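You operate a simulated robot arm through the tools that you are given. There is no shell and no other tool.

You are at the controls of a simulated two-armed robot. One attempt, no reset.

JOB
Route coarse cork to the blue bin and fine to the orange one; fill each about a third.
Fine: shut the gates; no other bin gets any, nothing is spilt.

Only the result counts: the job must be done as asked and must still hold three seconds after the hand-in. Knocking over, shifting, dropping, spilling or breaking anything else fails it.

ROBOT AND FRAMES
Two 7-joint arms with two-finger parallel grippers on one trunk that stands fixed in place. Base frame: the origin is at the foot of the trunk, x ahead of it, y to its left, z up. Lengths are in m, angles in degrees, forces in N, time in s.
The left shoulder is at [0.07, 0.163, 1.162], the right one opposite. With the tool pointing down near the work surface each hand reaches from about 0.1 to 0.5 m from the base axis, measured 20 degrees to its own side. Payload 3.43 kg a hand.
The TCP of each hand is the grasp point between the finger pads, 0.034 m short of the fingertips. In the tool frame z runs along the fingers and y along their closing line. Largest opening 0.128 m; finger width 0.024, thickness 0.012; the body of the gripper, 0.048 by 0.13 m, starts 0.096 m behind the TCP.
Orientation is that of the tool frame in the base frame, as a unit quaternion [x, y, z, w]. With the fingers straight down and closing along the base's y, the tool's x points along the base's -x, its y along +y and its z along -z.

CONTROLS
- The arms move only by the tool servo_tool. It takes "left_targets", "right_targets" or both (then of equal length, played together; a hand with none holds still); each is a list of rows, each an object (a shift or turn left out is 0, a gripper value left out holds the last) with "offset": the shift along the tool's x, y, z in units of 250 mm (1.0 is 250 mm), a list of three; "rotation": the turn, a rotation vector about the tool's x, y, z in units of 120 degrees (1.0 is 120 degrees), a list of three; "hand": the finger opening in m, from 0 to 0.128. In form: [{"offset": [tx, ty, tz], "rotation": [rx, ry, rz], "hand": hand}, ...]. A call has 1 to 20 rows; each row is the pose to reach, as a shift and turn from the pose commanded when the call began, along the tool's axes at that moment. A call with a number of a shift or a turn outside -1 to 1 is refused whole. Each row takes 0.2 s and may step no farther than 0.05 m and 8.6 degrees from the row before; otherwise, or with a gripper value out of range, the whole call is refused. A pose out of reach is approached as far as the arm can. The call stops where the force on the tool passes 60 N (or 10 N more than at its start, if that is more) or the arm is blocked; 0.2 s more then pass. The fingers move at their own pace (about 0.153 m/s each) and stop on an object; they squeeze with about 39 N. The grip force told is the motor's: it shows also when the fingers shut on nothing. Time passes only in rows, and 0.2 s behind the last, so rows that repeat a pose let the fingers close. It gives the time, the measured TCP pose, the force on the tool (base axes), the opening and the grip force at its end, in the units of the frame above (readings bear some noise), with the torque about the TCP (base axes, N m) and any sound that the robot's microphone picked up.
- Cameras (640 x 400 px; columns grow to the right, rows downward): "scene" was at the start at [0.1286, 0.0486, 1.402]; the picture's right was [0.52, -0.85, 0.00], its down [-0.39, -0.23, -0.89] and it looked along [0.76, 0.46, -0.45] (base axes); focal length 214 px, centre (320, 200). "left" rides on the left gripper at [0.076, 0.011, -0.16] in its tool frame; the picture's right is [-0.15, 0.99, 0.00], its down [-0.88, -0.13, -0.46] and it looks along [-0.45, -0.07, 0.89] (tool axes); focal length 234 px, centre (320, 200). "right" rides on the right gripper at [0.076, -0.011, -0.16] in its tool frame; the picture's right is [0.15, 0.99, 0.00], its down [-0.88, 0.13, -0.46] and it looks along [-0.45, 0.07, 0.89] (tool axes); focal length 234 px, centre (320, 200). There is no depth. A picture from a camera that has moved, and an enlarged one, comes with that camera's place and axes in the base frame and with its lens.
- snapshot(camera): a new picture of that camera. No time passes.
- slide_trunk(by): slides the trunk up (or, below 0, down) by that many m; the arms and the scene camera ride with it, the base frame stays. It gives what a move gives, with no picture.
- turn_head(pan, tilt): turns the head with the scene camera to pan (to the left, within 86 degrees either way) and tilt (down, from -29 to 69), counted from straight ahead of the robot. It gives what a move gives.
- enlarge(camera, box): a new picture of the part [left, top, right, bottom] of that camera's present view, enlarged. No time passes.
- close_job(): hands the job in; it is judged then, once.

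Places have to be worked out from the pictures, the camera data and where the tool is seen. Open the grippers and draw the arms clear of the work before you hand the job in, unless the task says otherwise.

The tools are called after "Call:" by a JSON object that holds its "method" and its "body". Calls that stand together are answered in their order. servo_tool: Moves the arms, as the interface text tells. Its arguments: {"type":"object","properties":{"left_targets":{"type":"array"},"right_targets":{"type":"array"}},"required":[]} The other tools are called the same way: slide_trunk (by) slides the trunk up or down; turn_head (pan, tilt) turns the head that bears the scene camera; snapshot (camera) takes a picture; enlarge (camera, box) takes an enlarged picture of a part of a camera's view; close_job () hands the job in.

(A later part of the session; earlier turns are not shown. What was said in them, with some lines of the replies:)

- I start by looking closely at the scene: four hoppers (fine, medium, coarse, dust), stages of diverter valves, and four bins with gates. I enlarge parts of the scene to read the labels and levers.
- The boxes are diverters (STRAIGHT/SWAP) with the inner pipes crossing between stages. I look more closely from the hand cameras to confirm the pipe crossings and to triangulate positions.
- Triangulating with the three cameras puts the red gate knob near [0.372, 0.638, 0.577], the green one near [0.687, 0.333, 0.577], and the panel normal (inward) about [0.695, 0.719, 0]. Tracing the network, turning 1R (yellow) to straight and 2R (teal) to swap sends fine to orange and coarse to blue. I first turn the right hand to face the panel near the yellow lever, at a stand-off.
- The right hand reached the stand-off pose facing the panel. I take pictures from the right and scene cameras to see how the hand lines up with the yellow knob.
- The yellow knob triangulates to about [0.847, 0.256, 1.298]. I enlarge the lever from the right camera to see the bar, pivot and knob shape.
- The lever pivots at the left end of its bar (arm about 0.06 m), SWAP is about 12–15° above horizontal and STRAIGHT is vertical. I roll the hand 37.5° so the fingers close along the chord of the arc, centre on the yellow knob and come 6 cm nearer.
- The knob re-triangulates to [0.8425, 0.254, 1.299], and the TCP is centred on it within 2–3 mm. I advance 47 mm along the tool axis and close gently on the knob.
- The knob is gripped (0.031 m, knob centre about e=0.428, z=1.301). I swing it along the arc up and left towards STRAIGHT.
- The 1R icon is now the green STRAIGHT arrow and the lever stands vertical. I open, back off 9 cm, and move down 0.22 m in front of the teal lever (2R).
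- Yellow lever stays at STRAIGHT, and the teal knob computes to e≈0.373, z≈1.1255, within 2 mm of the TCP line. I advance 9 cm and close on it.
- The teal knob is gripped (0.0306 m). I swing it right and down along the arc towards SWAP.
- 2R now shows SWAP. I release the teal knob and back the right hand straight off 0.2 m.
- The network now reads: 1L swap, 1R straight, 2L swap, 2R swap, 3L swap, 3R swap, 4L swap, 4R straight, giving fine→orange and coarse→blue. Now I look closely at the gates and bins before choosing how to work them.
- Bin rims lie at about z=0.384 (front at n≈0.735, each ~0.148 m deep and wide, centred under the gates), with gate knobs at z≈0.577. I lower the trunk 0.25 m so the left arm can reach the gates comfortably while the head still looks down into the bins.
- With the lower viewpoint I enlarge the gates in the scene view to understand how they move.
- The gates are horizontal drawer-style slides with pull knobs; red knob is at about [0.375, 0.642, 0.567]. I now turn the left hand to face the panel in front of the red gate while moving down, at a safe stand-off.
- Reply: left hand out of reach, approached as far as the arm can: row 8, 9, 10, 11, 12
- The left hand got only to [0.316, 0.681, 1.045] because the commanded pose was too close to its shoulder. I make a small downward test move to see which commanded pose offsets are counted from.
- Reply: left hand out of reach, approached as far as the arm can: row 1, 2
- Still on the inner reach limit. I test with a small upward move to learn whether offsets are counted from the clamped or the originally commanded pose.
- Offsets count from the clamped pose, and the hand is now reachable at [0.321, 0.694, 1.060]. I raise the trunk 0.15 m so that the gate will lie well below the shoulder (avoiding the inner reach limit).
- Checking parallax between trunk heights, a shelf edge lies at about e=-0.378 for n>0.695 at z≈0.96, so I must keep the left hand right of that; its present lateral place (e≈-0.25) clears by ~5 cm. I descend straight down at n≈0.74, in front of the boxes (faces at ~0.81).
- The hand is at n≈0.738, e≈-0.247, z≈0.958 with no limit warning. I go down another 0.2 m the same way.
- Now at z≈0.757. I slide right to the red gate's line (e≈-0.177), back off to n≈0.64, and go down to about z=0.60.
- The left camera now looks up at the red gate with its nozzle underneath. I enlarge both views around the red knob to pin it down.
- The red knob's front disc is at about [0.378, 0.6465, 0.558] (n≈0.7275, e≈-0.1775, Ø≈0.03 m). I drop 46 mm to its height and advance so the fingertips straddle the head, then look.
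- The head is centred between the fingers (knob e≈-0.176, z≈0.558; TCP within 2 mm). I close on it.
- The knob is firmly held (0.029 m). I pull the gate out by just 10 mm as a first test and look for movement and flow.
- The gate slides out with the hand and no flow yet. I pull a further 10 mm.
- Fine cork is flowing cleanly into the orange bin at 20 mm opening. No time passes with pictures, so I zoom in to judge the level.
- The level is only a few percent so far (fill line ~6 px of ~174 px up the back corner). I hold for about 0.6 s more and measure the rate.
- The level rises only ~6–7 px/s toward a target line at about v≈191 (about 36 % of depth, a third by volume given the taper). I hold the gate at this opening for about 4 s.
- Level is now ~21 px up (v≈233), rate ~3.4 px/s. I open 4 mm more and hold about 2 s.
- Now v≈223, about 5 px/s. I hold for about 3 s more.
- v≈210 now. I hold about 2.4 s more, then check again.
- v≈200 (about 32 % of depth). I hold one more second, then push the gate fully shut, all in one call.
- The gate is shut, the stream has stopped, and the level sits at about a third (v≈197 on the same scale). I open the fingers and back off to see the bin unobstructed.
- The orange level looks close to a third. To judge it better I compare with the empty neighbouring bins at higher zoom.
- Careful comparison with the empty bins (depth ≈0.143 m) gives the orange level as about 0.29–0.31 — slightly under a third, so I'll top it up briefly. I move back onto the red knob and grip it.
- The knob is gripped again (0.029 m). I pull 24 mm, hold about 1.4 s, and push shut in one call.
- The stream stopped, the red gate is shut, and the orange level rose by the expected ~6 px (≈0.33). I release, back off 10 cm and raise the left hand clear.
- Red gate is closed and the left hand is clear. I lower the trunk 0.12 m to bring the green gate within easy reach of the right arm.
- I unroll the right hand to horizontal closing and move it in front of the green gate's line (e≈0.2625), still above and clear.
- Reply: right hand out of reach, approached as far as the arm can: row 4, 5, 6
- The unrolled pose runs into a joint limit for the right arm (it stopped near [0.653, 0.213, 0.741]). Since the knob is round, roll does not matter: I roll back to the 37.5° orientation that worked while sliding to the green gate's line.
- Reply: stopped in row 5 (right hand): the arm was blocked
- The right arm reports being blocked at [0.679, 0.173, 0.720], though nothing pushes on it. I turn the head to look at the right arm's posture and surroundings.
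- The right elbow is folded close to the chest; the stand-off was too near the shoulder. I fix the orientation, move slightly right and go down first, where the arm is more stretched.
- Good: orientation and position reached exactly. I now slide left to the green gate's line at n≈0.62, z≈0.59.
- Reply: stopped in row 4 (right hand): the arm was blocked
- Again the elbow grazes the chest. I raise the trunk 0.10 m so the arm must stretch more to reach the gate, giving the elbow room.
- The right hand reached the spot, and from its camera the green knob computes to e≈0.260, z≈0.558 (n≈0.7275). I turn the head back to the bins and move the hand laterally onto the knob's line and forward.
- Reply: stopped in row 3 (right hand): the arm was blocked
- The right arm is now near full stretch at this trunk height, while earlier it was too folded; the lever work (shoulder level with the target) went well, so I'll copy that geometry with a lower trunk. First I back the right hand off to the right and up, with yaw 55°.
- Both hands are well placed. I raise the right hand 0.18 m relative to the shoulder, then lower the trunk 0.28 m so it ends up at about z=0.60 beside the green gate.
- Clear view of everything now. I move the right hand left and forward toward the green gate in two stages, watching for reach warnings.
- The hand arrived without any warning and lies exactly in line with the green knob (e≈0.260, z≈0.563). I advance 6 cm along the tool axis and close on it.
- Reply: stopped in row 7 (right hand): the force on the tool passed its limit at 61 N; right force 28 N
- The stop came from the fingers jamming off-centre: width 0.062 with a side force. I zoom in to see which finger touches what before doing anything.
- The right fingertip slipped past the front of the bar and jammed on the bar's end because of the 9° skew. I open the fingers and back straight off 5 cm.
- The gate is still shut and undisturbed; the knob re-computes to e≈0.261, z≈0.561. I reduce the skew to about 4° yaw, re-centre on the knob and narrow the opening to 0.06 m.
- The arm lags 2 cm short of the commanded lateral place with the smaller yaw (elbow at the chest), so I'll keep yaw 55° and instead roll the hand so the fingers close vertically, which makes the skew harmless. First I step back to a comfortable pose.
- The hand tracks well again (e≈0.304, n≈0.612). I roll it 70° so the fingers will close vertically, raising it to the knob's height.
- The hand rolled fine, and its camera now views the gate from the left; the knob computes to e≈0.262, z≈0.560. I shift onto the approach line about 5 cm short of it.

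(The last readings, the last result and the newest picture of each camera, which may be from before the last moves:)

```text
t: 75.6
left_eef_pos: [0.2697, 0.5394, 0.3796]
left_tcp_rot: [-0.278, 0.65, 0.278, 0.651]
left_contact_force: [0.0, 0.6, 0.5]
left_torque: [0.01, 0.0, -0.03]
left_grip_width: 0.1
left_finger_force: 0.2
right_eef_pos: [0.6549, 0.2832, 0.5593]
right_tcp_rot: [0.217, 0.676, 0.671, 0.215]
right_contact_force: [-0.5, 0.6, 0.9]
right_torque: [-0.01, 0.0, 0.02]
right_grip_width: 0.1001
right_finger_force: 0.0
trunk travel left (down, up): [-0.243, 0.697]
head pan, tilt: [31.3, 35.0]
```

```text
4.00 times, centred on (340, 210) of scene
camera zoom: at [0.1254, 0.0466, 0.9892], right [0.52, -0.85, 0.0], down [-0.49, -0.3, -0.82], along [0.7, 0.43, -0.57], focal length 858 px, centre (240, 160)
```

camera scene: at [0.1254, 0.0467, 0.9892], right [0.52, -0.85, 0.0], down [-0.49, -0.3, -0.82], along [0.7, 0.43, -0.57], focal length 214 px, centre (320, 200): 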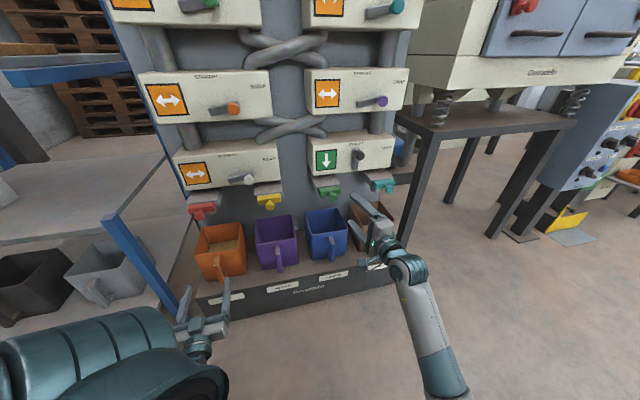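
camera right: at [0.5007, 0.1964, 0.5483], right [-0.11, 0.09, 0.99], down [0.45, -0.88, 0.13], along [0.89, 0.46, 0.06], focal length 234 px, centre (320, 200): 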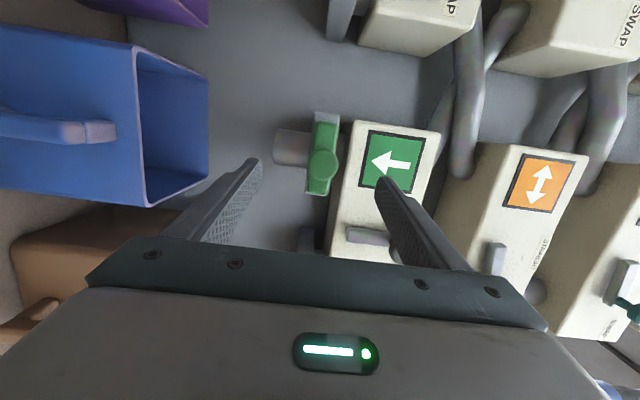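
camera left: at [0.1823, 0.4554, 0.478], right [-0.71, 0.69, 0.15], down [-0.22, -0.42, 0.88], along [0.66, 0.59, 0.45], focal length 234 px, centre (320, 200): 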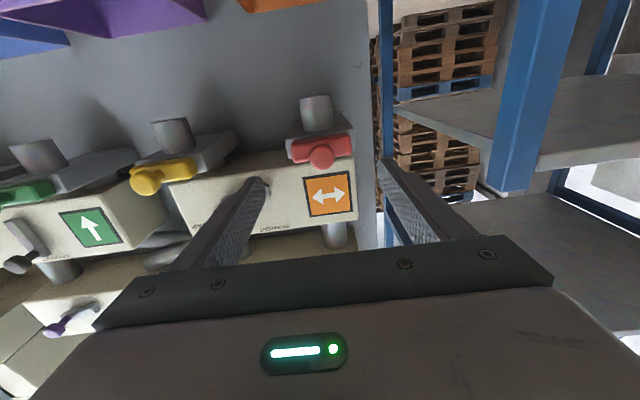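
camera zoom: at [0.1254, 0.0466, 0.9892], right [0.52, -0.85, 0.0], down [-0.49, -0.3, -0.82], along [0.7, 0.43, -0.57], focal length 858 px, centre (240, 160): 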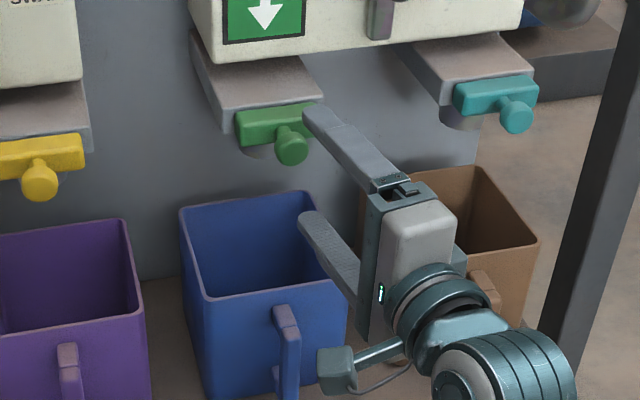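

Aligned: the knob lies on the tool axis within about a millimetre. I advance 5.5 cm and close vertically on the head.

Call:
{"method": "servo_tool", "body": {"right_targets": [{"offset": [0, 0, 0.08], "hand": 0.08}, {"offset": [0, 0, 0.15], "hand": 0.07}, {"offset": [0, 0, 0.218]}, {"offset": [0, 0, 0.218], "hand": 0.04}, {"offset": [0, 0, 0.218], "hand": 0.02}, {"offset": [0, 0, 0.218], "hand": 0.02}, {"offset": [0, 0, 0.218], "hand": 0.02}]}}

Call:
{"method": "snapshot", "body": {"camera": "right"}}

Call:
{"method": "enlarge", "body": {"camera": "scene", "box": [280, 160, 400, 260]}}

```text
t: 77.2
left_eef_pos: [0.2686, 0.5404, 0.3782]
left_tcp_rot: [-0.278, 0.649, 0.278, 0.651]
left_contact_force: [-0.1, -0.6, -0.5]
left_torque: [0.02, 0.01, 0.01]
left_grip_width: 0.0998
left_finger_force: 0.1
right_eef_pos: [0.6865, 0.3264, 0.561]
right_tcp_rot: [0.216, 0.674, 0.672, 0.217]
right_contact_force: [3.0, -1.4, 13.4]
right_torque: [0.16, -0.09, -0.01]
right_grip_width: 0.0285
right_finger_force: 45.1
trunk travel left (down, up): [-0.243, 0.697]
head pan, tilt: [31.3, 35.0]
```

```text
taken
camera right: at [0.5307, 0.2391, 0.5496], right [-0.12, 0.09, 0.99], down [0.45, -0.88, 0.13], along [0.88, 0.46, 0.07], focal length 234 px, centre (320, 200)
```

right: 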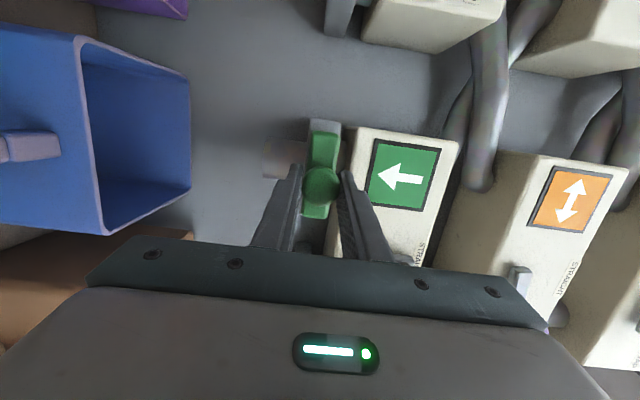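

```text
4.00 times, centred on (340, 210) of scene
camera zoom: at [0.1245, 0.046, 0.9895], right [0.52, -0.85, 0.0], down [-0.49, -0.3, -0.82], along [0.7, 0.43, -0.57], focal length 858 px, centre (240, 160)
```

zoom: 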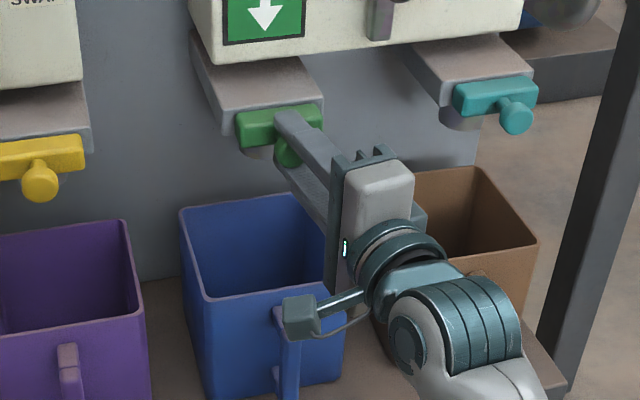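

The green knob is held (0.0285 m). I pull the gate out 18 mm straight along the panel normal and look for the flow.

Call:
{"method": "servo_tool", "body": {"right_targets": [{"offset": [0.006, 0, -0.036]}, {"offset": [0.0107, 0, -0.0712]}]}}

Call:
{"method": "snapshot", "body": {"camera": "right"}}

Call:
{"method": "enlarge", "body": {"camera": "scene", "box": [280, 160, 400, 260]}}

```text
t: 77.8
left_eef_pos: [0.2681, 0.5403, 0.3789]
left_tcp_rot: [-0.279, 0.649, 0.278, 0.651]
left_contact_force: [1.1, 0.1, -0.1]
left_torque: [0.01, -0.03, -0.02]
left_grip_width: 0.1001
left_finger_force: 0.0
right_eef_pos: [0.6735, 0.3135, 0.5619]
right_tcp_rot: [0.215, 0.674, 0.673, 0.216]
right_contact_force: [2.1, -1.4, 17.4]
right_torque: [0.22, 0.0, -0.35]
right_grip_width: 0.0291
right_finger_force: 45.3
trunk travel left (down, up): [-0.243, 0.697]
head pan, tilt: [31.3, 35.0]
```

```text
taken
camera right: at [0.5182, 0.2264, 0.5496], right [-0.12, 0.09, 0.99], down [0.45, -0.88, 0.13], along [0.88, 0.46, 0.07], focal length 234 px, centre (320, 200)
```

right: 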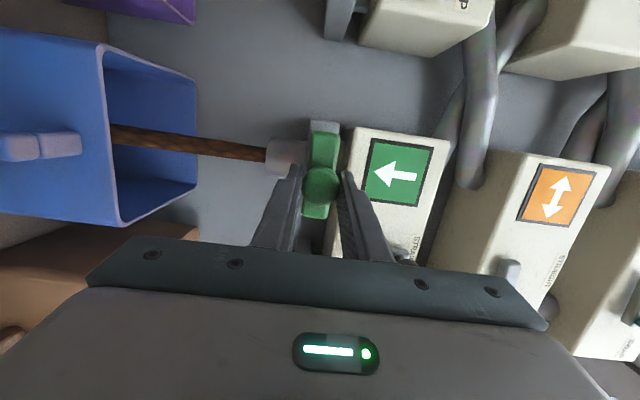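

```text
4.00 times, centred on (340, 210) of scene
camera zoom: at [0.1241, 0.046, 0.9895], right [0.52, -0.85, 0.0], down [-0.49, -0.3, -0.82], along [0.7, 0.43, -0.57], focal length 858 px, centre (240, 160)
```

zoom: 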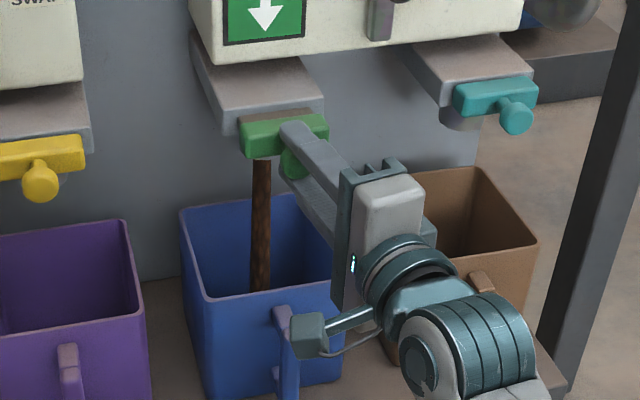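

Dark coarse cork is falling into the blue bin — the routing is right. I open 4 mm more, hold about 2 s and look into the bin.

Call:
{"method": "servo_tool", "body": {"right_targets": [{"offset": [0.0024, 0, -0.0158]}, {"offset": [0.0024, 0, -0.0158]}, {"offset": [0.0024, 0, -0.0158]}, {"offset": [0.0024, 0, -0.0158]}, {"offset": [0.0024, 0, -0.0158]}, {"offset": [0.0024, 0, -0.0158]}, {"offset": [0.0024, 0, -0.0158]}, {"offset": [0.0024, 0, -0.0158]}, {"offset": [0.0024, 0, -0.0158]}]}}

Call:
{"method": "enlarge", "body": {"camera": "scene", "box": [300, 195, 360, 245]}}

Call:
{"method": "snapshot", "body": {"camera": "right"}}

```text
t: 79.8
left_eef_pos: [0.2694, 0.5386, 0.3793]
left_tcp_rot: [-0.278, 0.649, 0.278, 0.651]
left_contact_force: [0.3, -0.1, 0.5]
left_torque: [-0.02, 0.01, 0.0]
left_grip_width: 0.1002
left_finger_force: 0.0
right_eef_pos: [0.6703, 0.3104, 0.5621]
right_tcp_rot: [0.216, 0.675, 0.672, 0.216]
right_contact_force: [-2.6, 2.6, 22.4]
right_torque: [0.2, -0.06, 0.04]
right_grip_width: 0.0288
right_finger_force: 44.5
trunk travel left (down, up): [-0.243, 0.697]
head pan, tilt: [31.3, 35.0]
```

```text
8.00 times, centred on (330, 220) of scene
camera zoom: at [0.1234, 0.046, 0.9895], right [0.52, -0.85, 0.0], down [-0.49, -0.3, -0.82], along [0.7, 0.43, -0.57], focal length 1716 px, centre (240, 40)
```

zoom: 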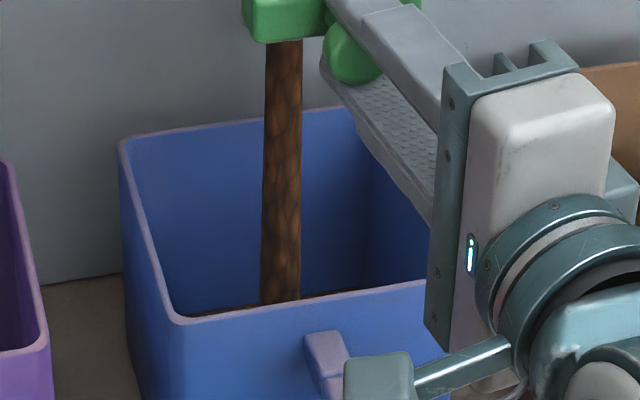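

```text
taken
camera right: at [0.5153, 0.2235, 0.5496], right [-0.12, 0.09, 0.99], down [0.45, -0.88, 0.13], along [0.88, 0.46, 0.06], focal length 234 px, centre (320, 200)
```

right: 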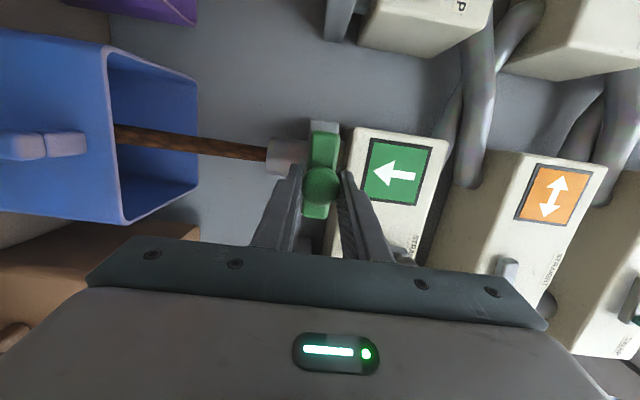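

The fill line is just emerging at the base of the back wall (about 2–3 %). For reference I look at the orange bin from this same camera height.

Call:
{"method": "enlarge", "body": {"camera": "scene", "box": [188, 210, 252, 264]}}

```text
7.41 times, centred on (220, 237) of scene
camera zoom: at [0.1234, 0.046, 0.9895], right [0.52, -0.85, 0.0], down [-0.49, -0.3, -0.82], along [0.7, 0.43, -0.57], focal length 1589 px, centre (1061, -74)
```

zoom: 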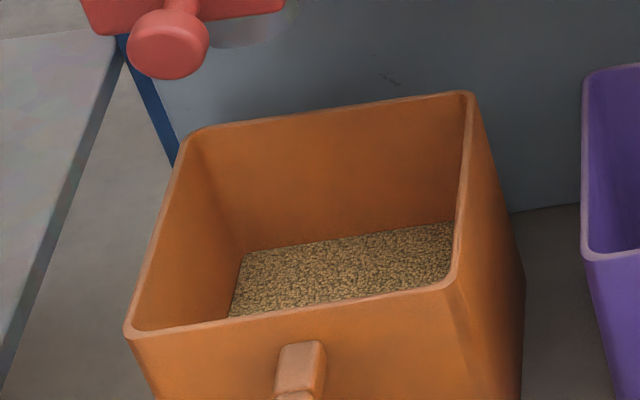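

From this view the orange fill computes to z≈0.291 (about 34–36 %), confirming roughly a third. For blue I aim for the same height, a back-wall line near v≈244 in the blue zoom; I hold the gate open 3.6 s.

Call:
{"method": "servo_tool", "body": {"right_targets": [{"offset": [0, 0, 0]}, {"offset": [0, 0, 0]}, {"offset": [0, 0, 0]}, {"offset": [0, 0, 0]}, {"offset": [0, 0, 0]}, {"offset": [0, 0, 0]}, {"offset": [0, 0, 0]}, {"offset": [0, 0, 0]}, {"offset": [0, 0, 0]}, {"offset": [0, 0, 0]}, {"offset": [0, 0, 0]}, {"offset": [0, 0, 0]}, {"offset": [0, 0, 0]}, {"offset": [0, 0, 0]}, {"offset": [0, 0, 0]}, {"offset": [0, 0, 0]}, {"offset": [0, 0, 0]}]}}

Call:
{"method": "enlarge", "body": {"camera": "scene", "box": [300, 195, 360, 245]}}

```text
t: 83.4
left_eef_pos: [0.268, 0.5397, 0.3802]
left_tcp_rot: [-0.278, 0.649, 0.277, 0.651]
left_contact_force: [-0.4, 0.0, 0.1]
left_torque: [-0.02, 0.0, -0.01]
left_grip_width: 0.1
left_finger_force: 0.0
right_eef_pos: [0.6703, 0.3109, 0.5619]
right_tcp_rot: [0.216, 0.675, 0.672, 0.216]
right_contact_force: [-5.2, 4.6, 20.9]
right_torque: [0.2, -0.05, 0.02]
right_grip_width: 0.0285
right_finger_force: 45.1
trunk travel left (down, up): [-0.243, 0.697]
head pan, tilt: [31.3, 35.0]
```

```text
8.00 times, centred on (330, 220) of scene
camera zoom: at [0.1233, 0.0461, 0.9896], right [0.52, -0.85, 0.0], down [-0.49, -0.3, -0.82], along [0.7, 0.43, -0.57], focal length 1716 px, centre (240, 40)
```

zoom: 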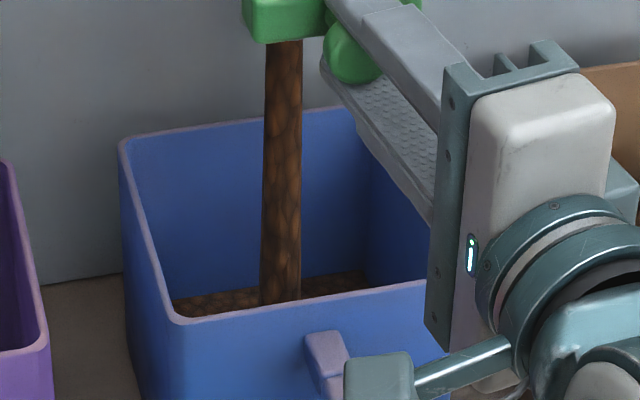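

Blue fill line at v≈290, rising about 4 px/s. I hold another 4.2 s.

Call:
{"method": "servo_tool", "body": {"right_targets": [{"offset": [0, 0, 0]}, {"offset": [0, 0, 0]}, {"offset": [0, 0, 0]}, {"offset": [0, 0, 0]}, {"offset": [0, 0, 0]}, {"offset": [0, 0, 0]}, {"offset": [0, 0, 0]}, {"offset": [0, 0, 0]}, {"offset": [0, 0, 0]}, {"offset": [0, 0, 0]}, {"offset": [0, 0, 0]}, {"offset": [0, 0, 0]}, {"offset": [0, 0, 0]}, {"offset": [0, 0, 0]}, {"offset": [0, 0, 0]}, {"offset": [0, 0, 0]}, {"offset": [0, 0, 0]}, {"offset": [0, 0, 0]}, {"offset": [0, 0, 0]}, {"offset": [0, 0, 0]}]}}

Call:
{"method": "enlarge", "body": {"camera": "scene", "box": [300, 195, 360, 245]}}

```text
t: 87.6
left_eef_pos: [0.2685, 0.5404, 0.379]
left_tcp_rot: [-0.279, 0.649, 0.278, 0.652]
left_contact_force: [-0.3, 0.7, -0.1]
left_torque: [0.0, -0.01, -0.03]
left_grip_width: 0.1
left_finger_force: 0.0
right_eef_pos: [0.6692, 0.3107, 0.5615]
right_tcp_rot: [0.215, 0.675, 0.672, 0.216]
right_contact_force: [-5.3, 4.3, 21.5]
right_torque: [0.2, -0.02, 0.02]
right_grip_width: 0.0289
right_finger_force: 45.0
trunk travel left (down, up): [-0.243, 0.697]
head pan, tilt: [31.3, 35.0]
```

```text
8.00 times, centred on (330, 220) of scene
camera zoom: at [0.1233, 0.0461, 0.9896], right [0.52, -0.85, 0.0], down [-0.49, -0.3, -0.82], along [0.7, 0.43, -0.57], focal length 1716 px, centre (240, 40)
```

zoom: 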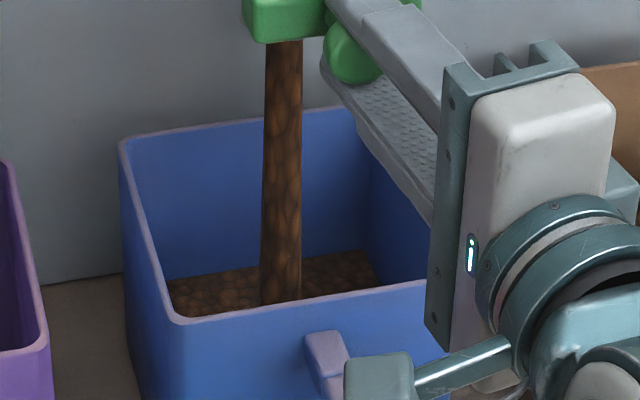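

v≈270 now (~4.8 px/s). I hold about 3.4 s more.

Call:
{"method": "servo_tool", "body": {"right_targets": [{"offset": [0, 0, 0]}, {"offset": [0, 0, 0]}, {"offset": [0, 0, 0]}, {"offset": [0, 0, 0]}, {"offset": [0, 0, 0]}, {"offset": [0, 0, 0]}, {"offset": [0, 0, 0]}, {"offset": [0, 0, 0]}, {"offset": [0, 0, 0]}, {"offset": [0, 0, 0]}, {"offset": [0, 0, 0]}, {"offset": [0, 0, 0]}, {"offset": [0, 0, 0]}, {"offset": [0, 0, 0]}, {"offset": [0, 0, 0]}, {"offset": [0, 0, 0]}]}}

Call:
{"method": "enlarge", "body": {"camera": "scene", "box": [300, 195, 360, 245]}}

```text
t: 91.0
left_eef_pos: [0.2691, 0.5402, 0.3795]
left_tcp_rot: [-0.279, 0.649, 0.278, 0.651]
left_contact_force: [-0.7, -0.4, 0.2]
left_torque: [0.0, -0.01, 0.01]
left_grip_width: 0.1002
left_finger_force: 0.0
right_eef_pos: [0.67, 0.3096, 0.5601]
right_tcp_rot: [0.217, 0.675, 0.671, 0.216]
right_contact_force: [-4.7, 4.2, 22.6]
right_torque: [0.22, -0.04, 0.03]
right_grip_width: 0.029
right_finger_force: 44.9
trunk travel left (down, up): [-0.243, 0.697]
head pan, tilt: [31.3, 35.0]
```

```text
8.00 times, centred on (330, 220) of scene
camera zoom: at [0.1233, 0.0461, 0.9896], right [0.52, -0.85, 0.0], down [-0.49, -0.3, -0.82], along [0.7, 0.43, -0.57], focal length 1716 px, centre (240, 40)
```

zoom: 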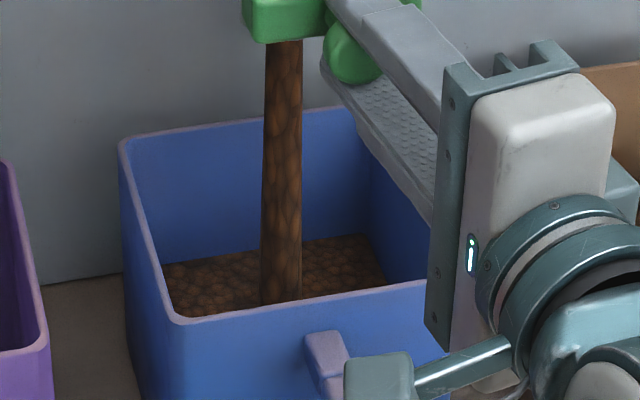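

v≈254: by drop below the rim this is about 0.34–0.35 of the depth, matching the orange bin. I push the green gate shut now.

Call:
{"method": "servo_tool", "body": {"right_targets": [{"offset": [-0.0068, 0, 0.045]}, {"offset": [-0.0131, 0, 0.087]}, {"offset": [-0.0137, 0, 0.091]}, {"offset": [-0.0137, 0, 0.091]}]}}

Call:
{"method": "enlarge", "body": {"camera": "scene", "box": [290, 165, 370, 245]}}

Call:
{"method": "snapshot", "body": {"camera": "right"}}

```text
t: 92.0
left_eef_pos: [0.268, 0.539, 0.3796]
left_tcp_rot: [-0.278, 0.649, 0.277, 0.652]
left_contact_force: [-0.3, 1.3, -0.2]
left_torque: [0.02, 0.0, -0.03]
left_grip_width: 0.1001
left_finger_force: 0.0
right_eef_pos: [0.6857, 0.3275, 0.5608]
right_tcp_rot: [0.217, 0.674, 0.672, 0.218]
right_contact_force: [0.4, -1.1, 23.0]
right_torque: [0.19, 0.0, -0.14]
right_grip_width: 0.0287
right_finger_force: 44.7
trunk travel left (down, up): [-0.243, 0.697]
head pan, tilt: [31.3, 35.0]
```

```text
5.00 times, centred on (330, 205) of scene
camera zoom: at [0.1235, 0.0456, 0.9896], right [0.52, -0.85, 0.0], down [-0.49, -0.3, -0.82], along [0.7, 0.43, -0.57], focal length 1072 px, centre (270, 175)
```

zoom: 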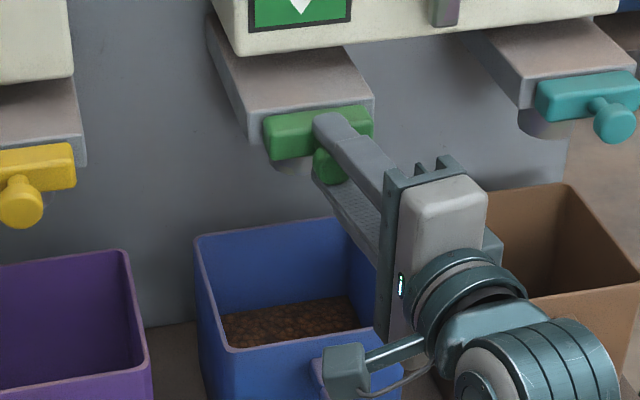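

```text
taken
camera right: at [0.5311, 0.2395, 0.5495], right [-0.12, 0.09, 0.99], down [0.45, -0.88, 0.13], along [0.89, 0.46, 0.07], focal length 234 px, centre (320, 200)
```

right: 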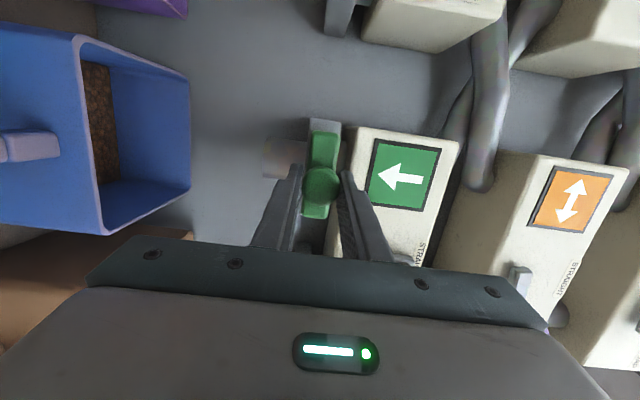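

Flow has stopped. There is no pressing force along the normal, so I push 3 mm more to make sure the gate is hard against its stop.

Call:
{"method": "servo_tool", "body": {"right_targets": [{"offset": [-0.0009, 0, 0.006]}, {"offset": [-0.0018, 0, 0.012]}, {"offset": [-0.0018, 0, 0.012]}]}}

Call:
{"method": "enlarge", "body": {"camera": "scene", "box": [310, 165, 370, 215]}}

Call:
{"method": "enlarge", "body": {"camera": "right", "box": [230, 90, 430, 250]}}

```text
t: 92.8
left_eef_pos: [0.2674, 0.5402, 0.3817]
left_tcp_rot: [-0.278, 0.648, 0.278, 0.652]
left_contact_force: [-0.4, 0.4, 0.0]
left_torque: [0.01, -0.01, 0.02]
left_grip_width: 0.1001
left_finger_force: 0.0
right_eef_pos: [0.6882, 0.3284, 0.5608]
right_tcp_rot: [0.217, 0.675, 0.672, 0.215]
right_contact_force: [-28.7, -31.1, 12.7]
right_torque: [0.19, -0.11, 0.17]
right_grip_width: 0.029
right_finger_force: 45.4
trunk travel left (down, up): [-0.243, 0.697]
head pan, tilt: [31.3, 35.0]
```

```text
8.00 times, centred on (340, 190) of scene
camera zoom: at [0.1222, 0.0437, 0.9896], right [0.52, -0.85, 0.0], down [-0.49, -0.3, -0.82], along [0.7, 0.43, -0.57], focal length 1716 px, centre (160, 280)
```

zoom: 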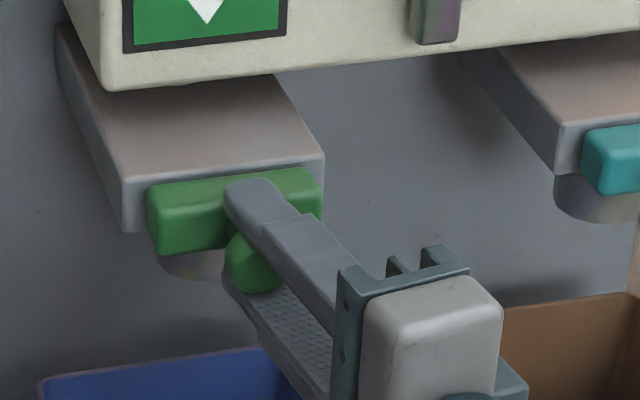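

```text
2.50 times, centred on (330, 170) of right
camera zoom: at [0.5323, 0.2406, 0.5499], right [-0.12, 0.09, 0.99], down [0.45, -0.88, 0.13], along [0.89, 0.46, 0.06], focal length 585 px, centre (295, 275)
```

zoom: 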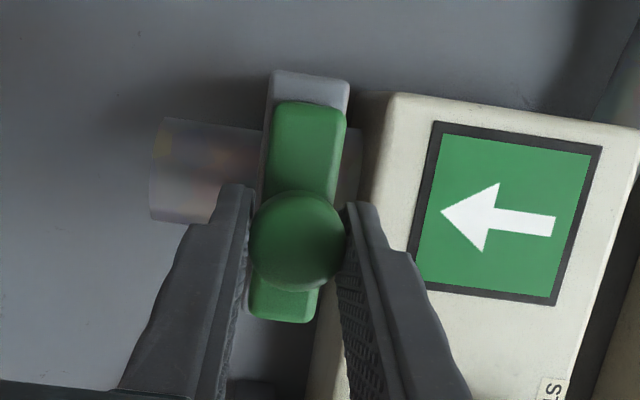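

The gate is hard against its stop (about 42 N along the normal). I open the fingers and withdraw the right hand straight back.

Call:
{"method": "servo_tool", "body": {"right_targets": [{"offset": [0, 0, 0], "hand": 0.06}, {"offset": [0, 0, 0], "hand": 0.08}, {"offset": [0, 0, -0.12], "hand": 0.08}, {"offset": [0, 0, -0.24]}, {"offset": [-0.08, 0, -0.36]}, {"offset": [-0.24, 0, -0.46]}, {"offset": [-0.4, 0, -0.5]}]}}

Call:
{"method": "snapshot", "body": {"camera": "scene"}}

Call:
{"method": "enlarge", "body": {"camera": "scene", "box": [270, 160, 410, 260]}}

Call:
{"method": "enlarge", "body": {"camera": "scene", "box": [180, 180, 310, 290]}}

```text
t: 94.4
left_eef_pos: [0.2689, 0.5398, 0.3785]
left_tcp_rot: [-0.279, 0.649, 0.278, 0.651]
left_contact_force: [0.2, -0.3, 0.6]
left_torque: [-0.02, -0.01, 0.0]
left_grip_width: 0.0999
left_finger_force: 0.1
right_eef_pos: [0.696, 0.1697, 0.5605]
right_tcp_rot: [0.216, 0.676, 0.671, 0.215]
right_contact_force: [-0.8, -0.1, 0.3]
right_torque: [0.03, 0.01, 0.0]
right_grip_width: 0.0801
right_finger_force: 0.1
trunk travel left (down, up): [-0.243, 0.697]
head pan, tilt: [31.3, 35.0]
```

```text
taken
camera scene: at [0.1254, 0.0466, 0.9892], right [0.52, -0.85, 0.0], down [-0.49, -0.3, -0.82], along [0.7, 0.43, -0.57], focal length 214 px, centre (320, 200)
```

scene: 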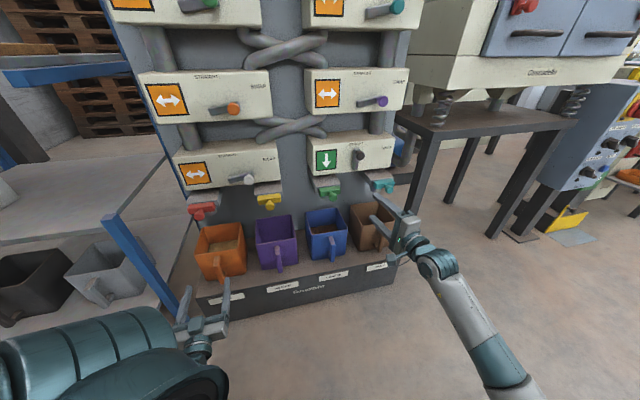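

```text
4.00 times, centred on (340, 210) of scene
camera zoom: at [0.1254, 0.0466, 0.9892], right [0.52, -0.85, 0.0], down [-0.49, -0.3, -0.82], along [0.7, 0.43, -0.57], focal length 858 px, centre (240, 160)
```

zoom: 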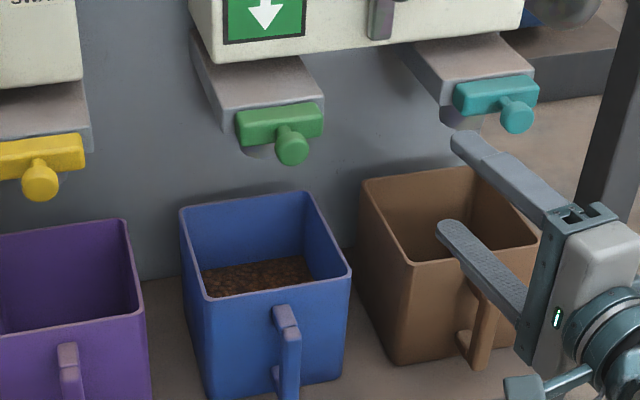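

```text
3.64 times, centred on (245, 235) of scene
camera zoom: at [0.1254, 0.0466, 0.9892], right [0.52, -0.85, 0.0], down [-0.49, -0.3, -0.82], along [0.7, 0.43, -0.57], focal length 780 px, centre (593, 73)
```

zoom: 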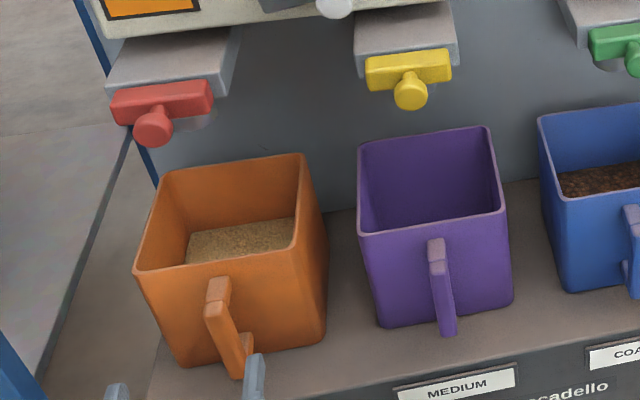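

Both gates look shut, purple and brown are empty, and nothing is spilt. I raise the trunk 0.35 m for a steeper look and to take the hands up away from the bins.

Call:
{"method": "servo_tool", "body": {"right_targets": [{"offset": [-0.1, 0, -0.12]}, {"offset": [-0.2, 0, -0.24]}, {"offset": [-0.3, 0, -0.36]}]}}

Call:
{"method": "slide_trunk", "body": {"by": 0.35}}

Call:
{"method": "snapshot", "body": {"camera": "scene"}}

Call:
{"method": "enlarge", "body": {"camera": "scene", "box": [200, 240, 400, 340]}}

```text
t: 95.2
left_eef_pos: [0.2686, 0.5396, 0.3801]
left_tcp_rot: [-0.279, 0.649, 0.279, 0.65]
left_contact_force: [0.3, 1.0, -0.3]
left_torque: [0.01, -0.02, -0.03]
left_grip_width: 0.1001
left_finger_force: 0.1
right_eef_pos: [0.7048, 0.0526, 0.5603]
right_tcp_rot: [0.217, 0.676, 0.671, 0.214]
right_contact_force: [-0.8, -0.7, 0.5]
right_torque: [-0.01, 0.03, -0.01]
right_grip_width: 0.0802
right_finger_force: 0.1
trunk travel left (down, up): [-0.243, 0.697]
head pan, tilt: [31.3, 35.0]
```

```text
t: 98.6
left_eef_pos: [0.2705, 0.5403, 0.7291]
left_tcp_rot: [-0.278, 0.649, 0.278, 0.651]
left_contact_force: [0.8, 0.1, -0.2]
left_torque: [0.02, -0.02, -0.02]
left_grip_width: 0.0997
left_finger_force: 0.0
right_eef_pos: [0.7033, 0.0527, 0.9118]
right_tcp_rot: [0.217, 0.675, 0.671, 0.215]
right_contact_force: [0.0, -0.6, 0.9]
right_torque: [0.01, -0.02, -0.01]
right_grip_width: 0.0799
right_finger_force: 0.1
trunk travel left (down, up): [-0.593, 0.347]
head pan, tilt: [31.3, 35.0]
```

```text
taken
camera scene: at [0.1256, 0.0466, 1.3391], right [0.52, -0.85, 0.0], down [-0.49, -0.3, -0.82], along [0.7, 0.43, -0.57], focal length 214 px, centre (320, 200)
```

scene: 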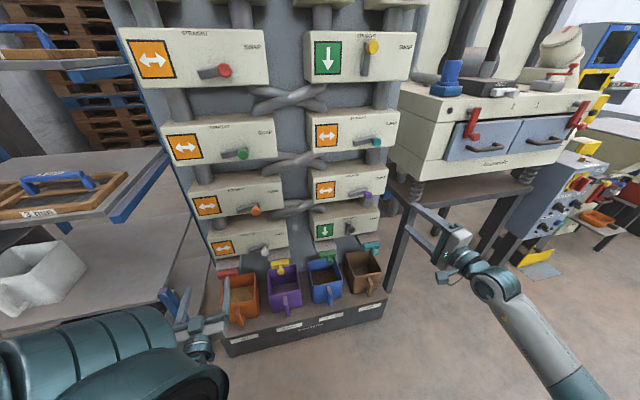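

```text
3.20 times, centred on (300, 290) of scene
camera zoom: at [0.1256, 0.0466, 1.3391], right [0.52, -0.85, 0.0], down [-0.49, -0.3, -0.82], along [0.7, 0.43, -0.57], focal length 686 px, centre (384, -88)
```

zoom: 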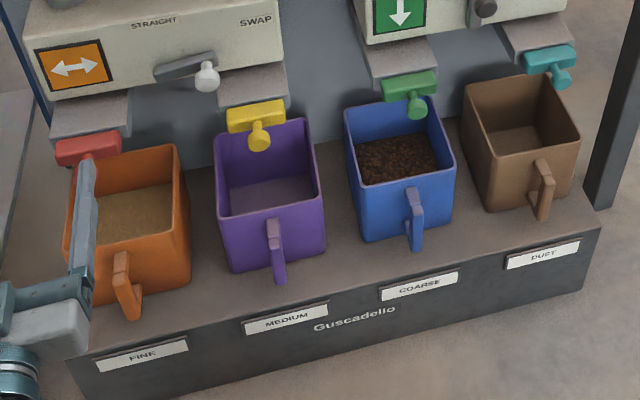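

From above I check the levels again against the empty neighbours at higher zoom.

Call:
{"method": "enlarge", "body": {"camera": "scene", "box": [302, 265, 362, 310]}}

Call:
{"method": "enlarge", "body": {"camera": "scene", "box": [215, 275, 305, 340]}}

Call:
{"method": "enlarge", "body": {"camera": "scene", "box": [335, 245, 395, 310]}}

```text
8.89 times, centred on (332, 288) of scene
camera zoom: at [0.1256, 0.0466, 1.3391], right [0.52, -0.85, 0.0], down [-0.49, -0.3, -0.82], along [0.7, 0.43, -0.57], focal length 1906 px, centre (213, -578)
```

zoom: 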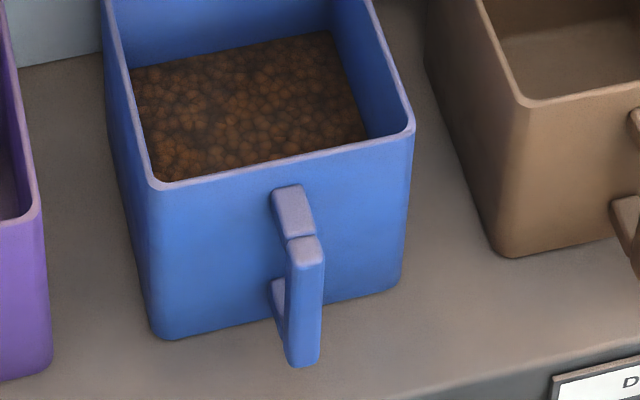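

```text
6.15 times, centred on (260, 308) of scene
camera zoom: at [0.1256, 0.0466, 1.3391], right [0.52, -0.85, 0.0], down [-0.49, -0.3, -0.82], along [0.7, 0.43, -0.57], focal length 1320 px, centre (689, -462)
```

zoom: 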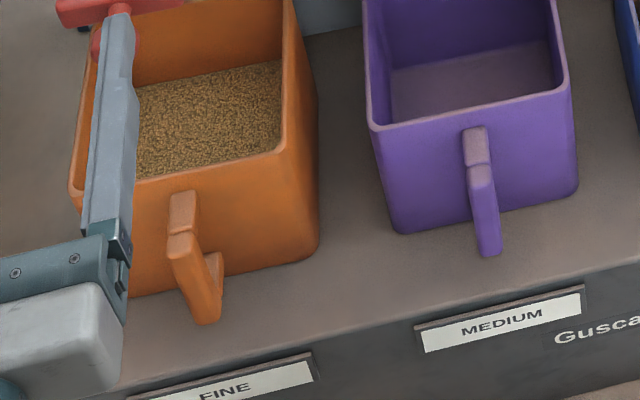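

```text
6.15 times, centred on (365, 278) of scene
camera zoom: at [0.1256, 0.0466, 1.3391], right [0.52, -0.85, 0.0], down [-0.49, -0.3, -0.82], along [0.7, 0.43, -0.57], focal length 1320 px, centre (43, -277)
```

zoom: 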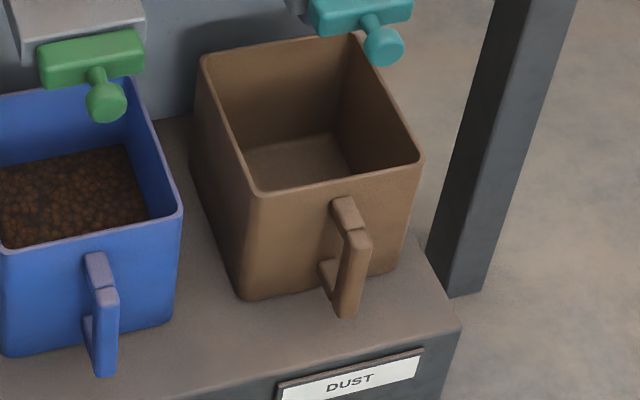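

The levels agree within a few percent; I take one more crop of the blue and orange bins including the back rims for a final measure.

Call:
{"method": "enlarge", "body": {"camera": "scene", "box": [300, 252, 360, 302]}}

Call:
{"method": "enlarge", "body": {"camera": "scene", "box": [212, 262, 272, 312]}}

Call:
{"method": "enlarge", "body": {"camera": "scene", "box": [256, 258, 316, 308]}}

```text
8.00 times, centred on (330, 277) of scene
camera zoom: at [0.1256, 0.0466, 1.3391], right [0.52, -0.85, 0.0], down [-0.49, -0.3, -0.82], along [0.7, 0.43, -0.57], focal length 1716 px, centre (240, -416)
```

zoom: 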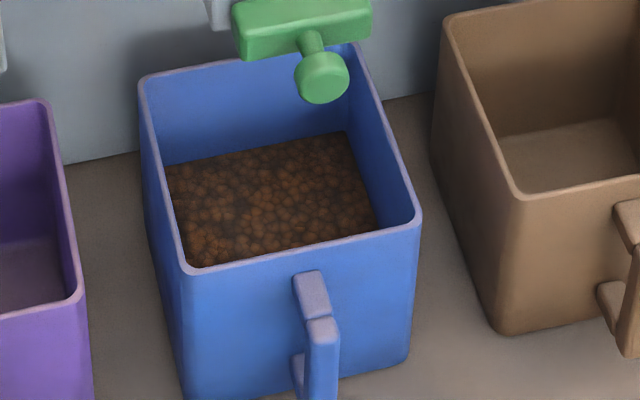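

```text
8.00 times, centred on (242, 287) of scene
camera zoom: at [0.1256, 0.0466, 1.3391], right [0.52, -0.85, 0.0], down [-0.49, -0.3, -0.82], along [0.7, 0.43, -0.57], focal length 1716 px, centre (944, -496)
```

zoom: 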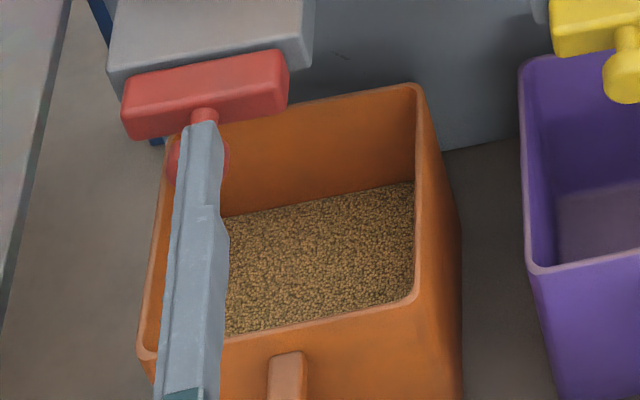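

```text
8.00 times, centred on (286, 283) of scene
camera zoom: at [0.1256, 0.0466, 1.3391], right [0.52, -0.85, 0.0], down [-0.49, -0.3, -0.82], along [0.7, 0.43, -0.57], focal length 1716 px, centre (592, -464)
```

zoom: 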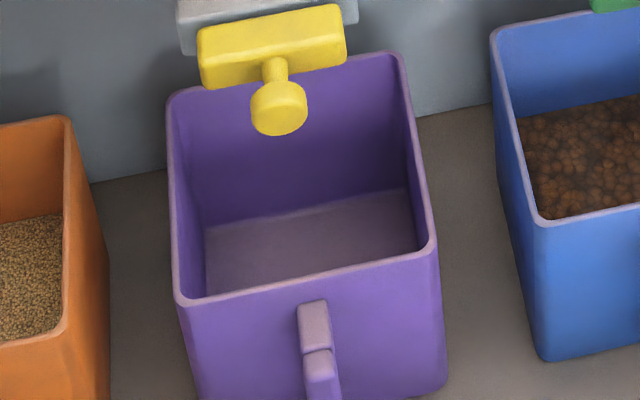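

Measured: orange ≈0.34, blue ≈0.36 of depth, purple and brown empty, all gates closed. I open both grippers and draw both arms further back from the rack.

Call:
{"method": "servo_tool", "body": {"left_targets": [{"offset": [0, 0, -0.12], "hand": 0.128}, {"offset": [0, 0, -0.24], "hand": 0.128}, {"offset": [0, 0, -0.36], "hand": 0.128}, {"offset": [0, 0, -0.44], "hand": 0.128}], "right_targets": [{"offset": [0, 0, -0.1], "hand": 0.128}, {"offset": [0, 0, -0.2], "hand": 0.128}, {"offset": [0, 0, -0.3], "hand": 0.128}, {"offset": [0, 0, -0.4], "hand": 0.128}]}}

Call:
{"method": "snapshot", "body": {"camera": "scene"}}

Call:
{"method": "enlarge", "body": {"camera": "scene", "box": [190, 180, 410, 350]}}

```text
t: 99.6
left_eef_pos: [0.1939, 0.4574, 0.7303]
left_tcp_rot: [-0.278, 0.649, 0.278, 0.651]
left_contact_force: [0.0, -0.1, -0.5]
left_torque: [0.0, 0.03, 0.03]
left_grip_width: 0.1281
left_finger_force: 0.1
right_eef_pos: [0.6457, -0.0305, 0.9127]
right_tcp_rot: [0.217, 0.674, 0.672, 0.216]
right_contact_force: [-0.1, -0.3, 0.2]
right_torque: [0.01, 0.01, 0.0]
right_grip_width: 0.1281
right_finger_force: 0.0
trunk travel left (down, up): [-0.593, 0.347]
head pan, tilt: [31.3, 35.0]
```

```text
taken
camera scene: at [0.125, 0.0438, 1.3394], right [0.52, -0.85, 0.0], down [-0.49, -0.3, -0.82], along [0.7, 0.43, -0.57], focal length 214 px, centre (320, 200)
```

scene: 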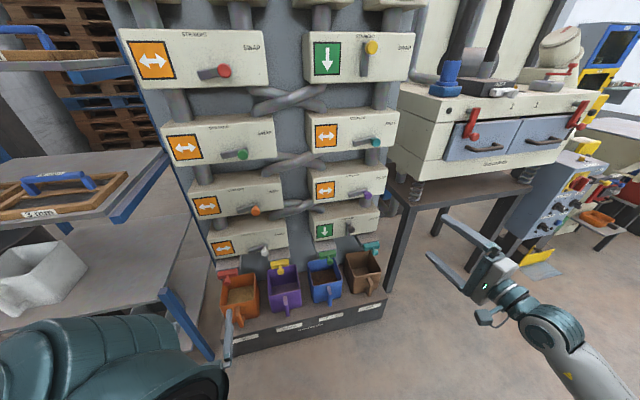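

```text
2.35 times, centred on (300, 265) of scene
camera zoom: at [0.125, 0.0438, 1.3394], right [0.52, -0.85, 0.0], down [-0.49, -0.3, -0.82], along [0.7, 0.43, -0.57], focal length 505 px, centre (367, 47)
```

zoom: 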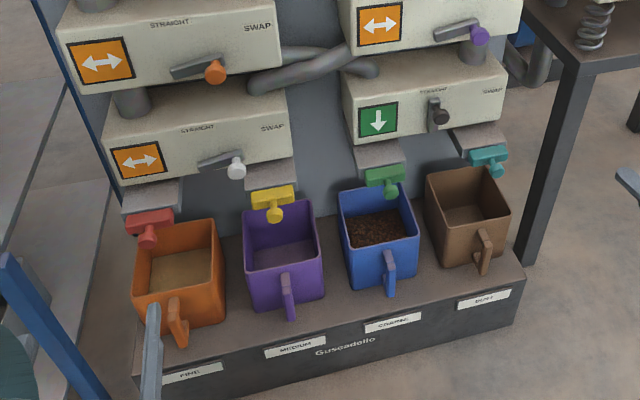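

Both arms are clear with open grippers. All four gates are flush with their housings, fine cork is in orange, coarse in blue, the other bins are empty and nothing is spilt. I hand the job in.

Call:
{"method": "close_job", "body": {}}

```text
The job is handed in.
```

I've handed the job in: fine cork is in the orange bin and coarse cork is in the blue bin, each about a third full. I don't have the judge's result, so this is what I saw before handing in.

- **Routing:** I changed two levers. The top-right one (yellow knob) is now at STRAIGHT and the one below it (teal knob) at SWAP. The other six stay as they were.
- **Fill levels:** I judged these from the pictures. Orange came out at roughly 0.34 of the bin's depth and blue at roughly 0.36. Different views differed by a few hundredths.
- **Gates:** I pushed the red and green gates shut, and the cork stopped flowing. I never touched the yellow and teal gates; they look shut.
- **Other bins:** The purple and brown bins are empty, and I saw nothing spilt.

The right hand jammed once on the green gate's handle, reaching about 61 N. I opened the fingers and backed off. The gate stayed shut, and I gripped it again from a different angle. The left arm's and right arm's grippers are open and both arms are drawn back from the rack.
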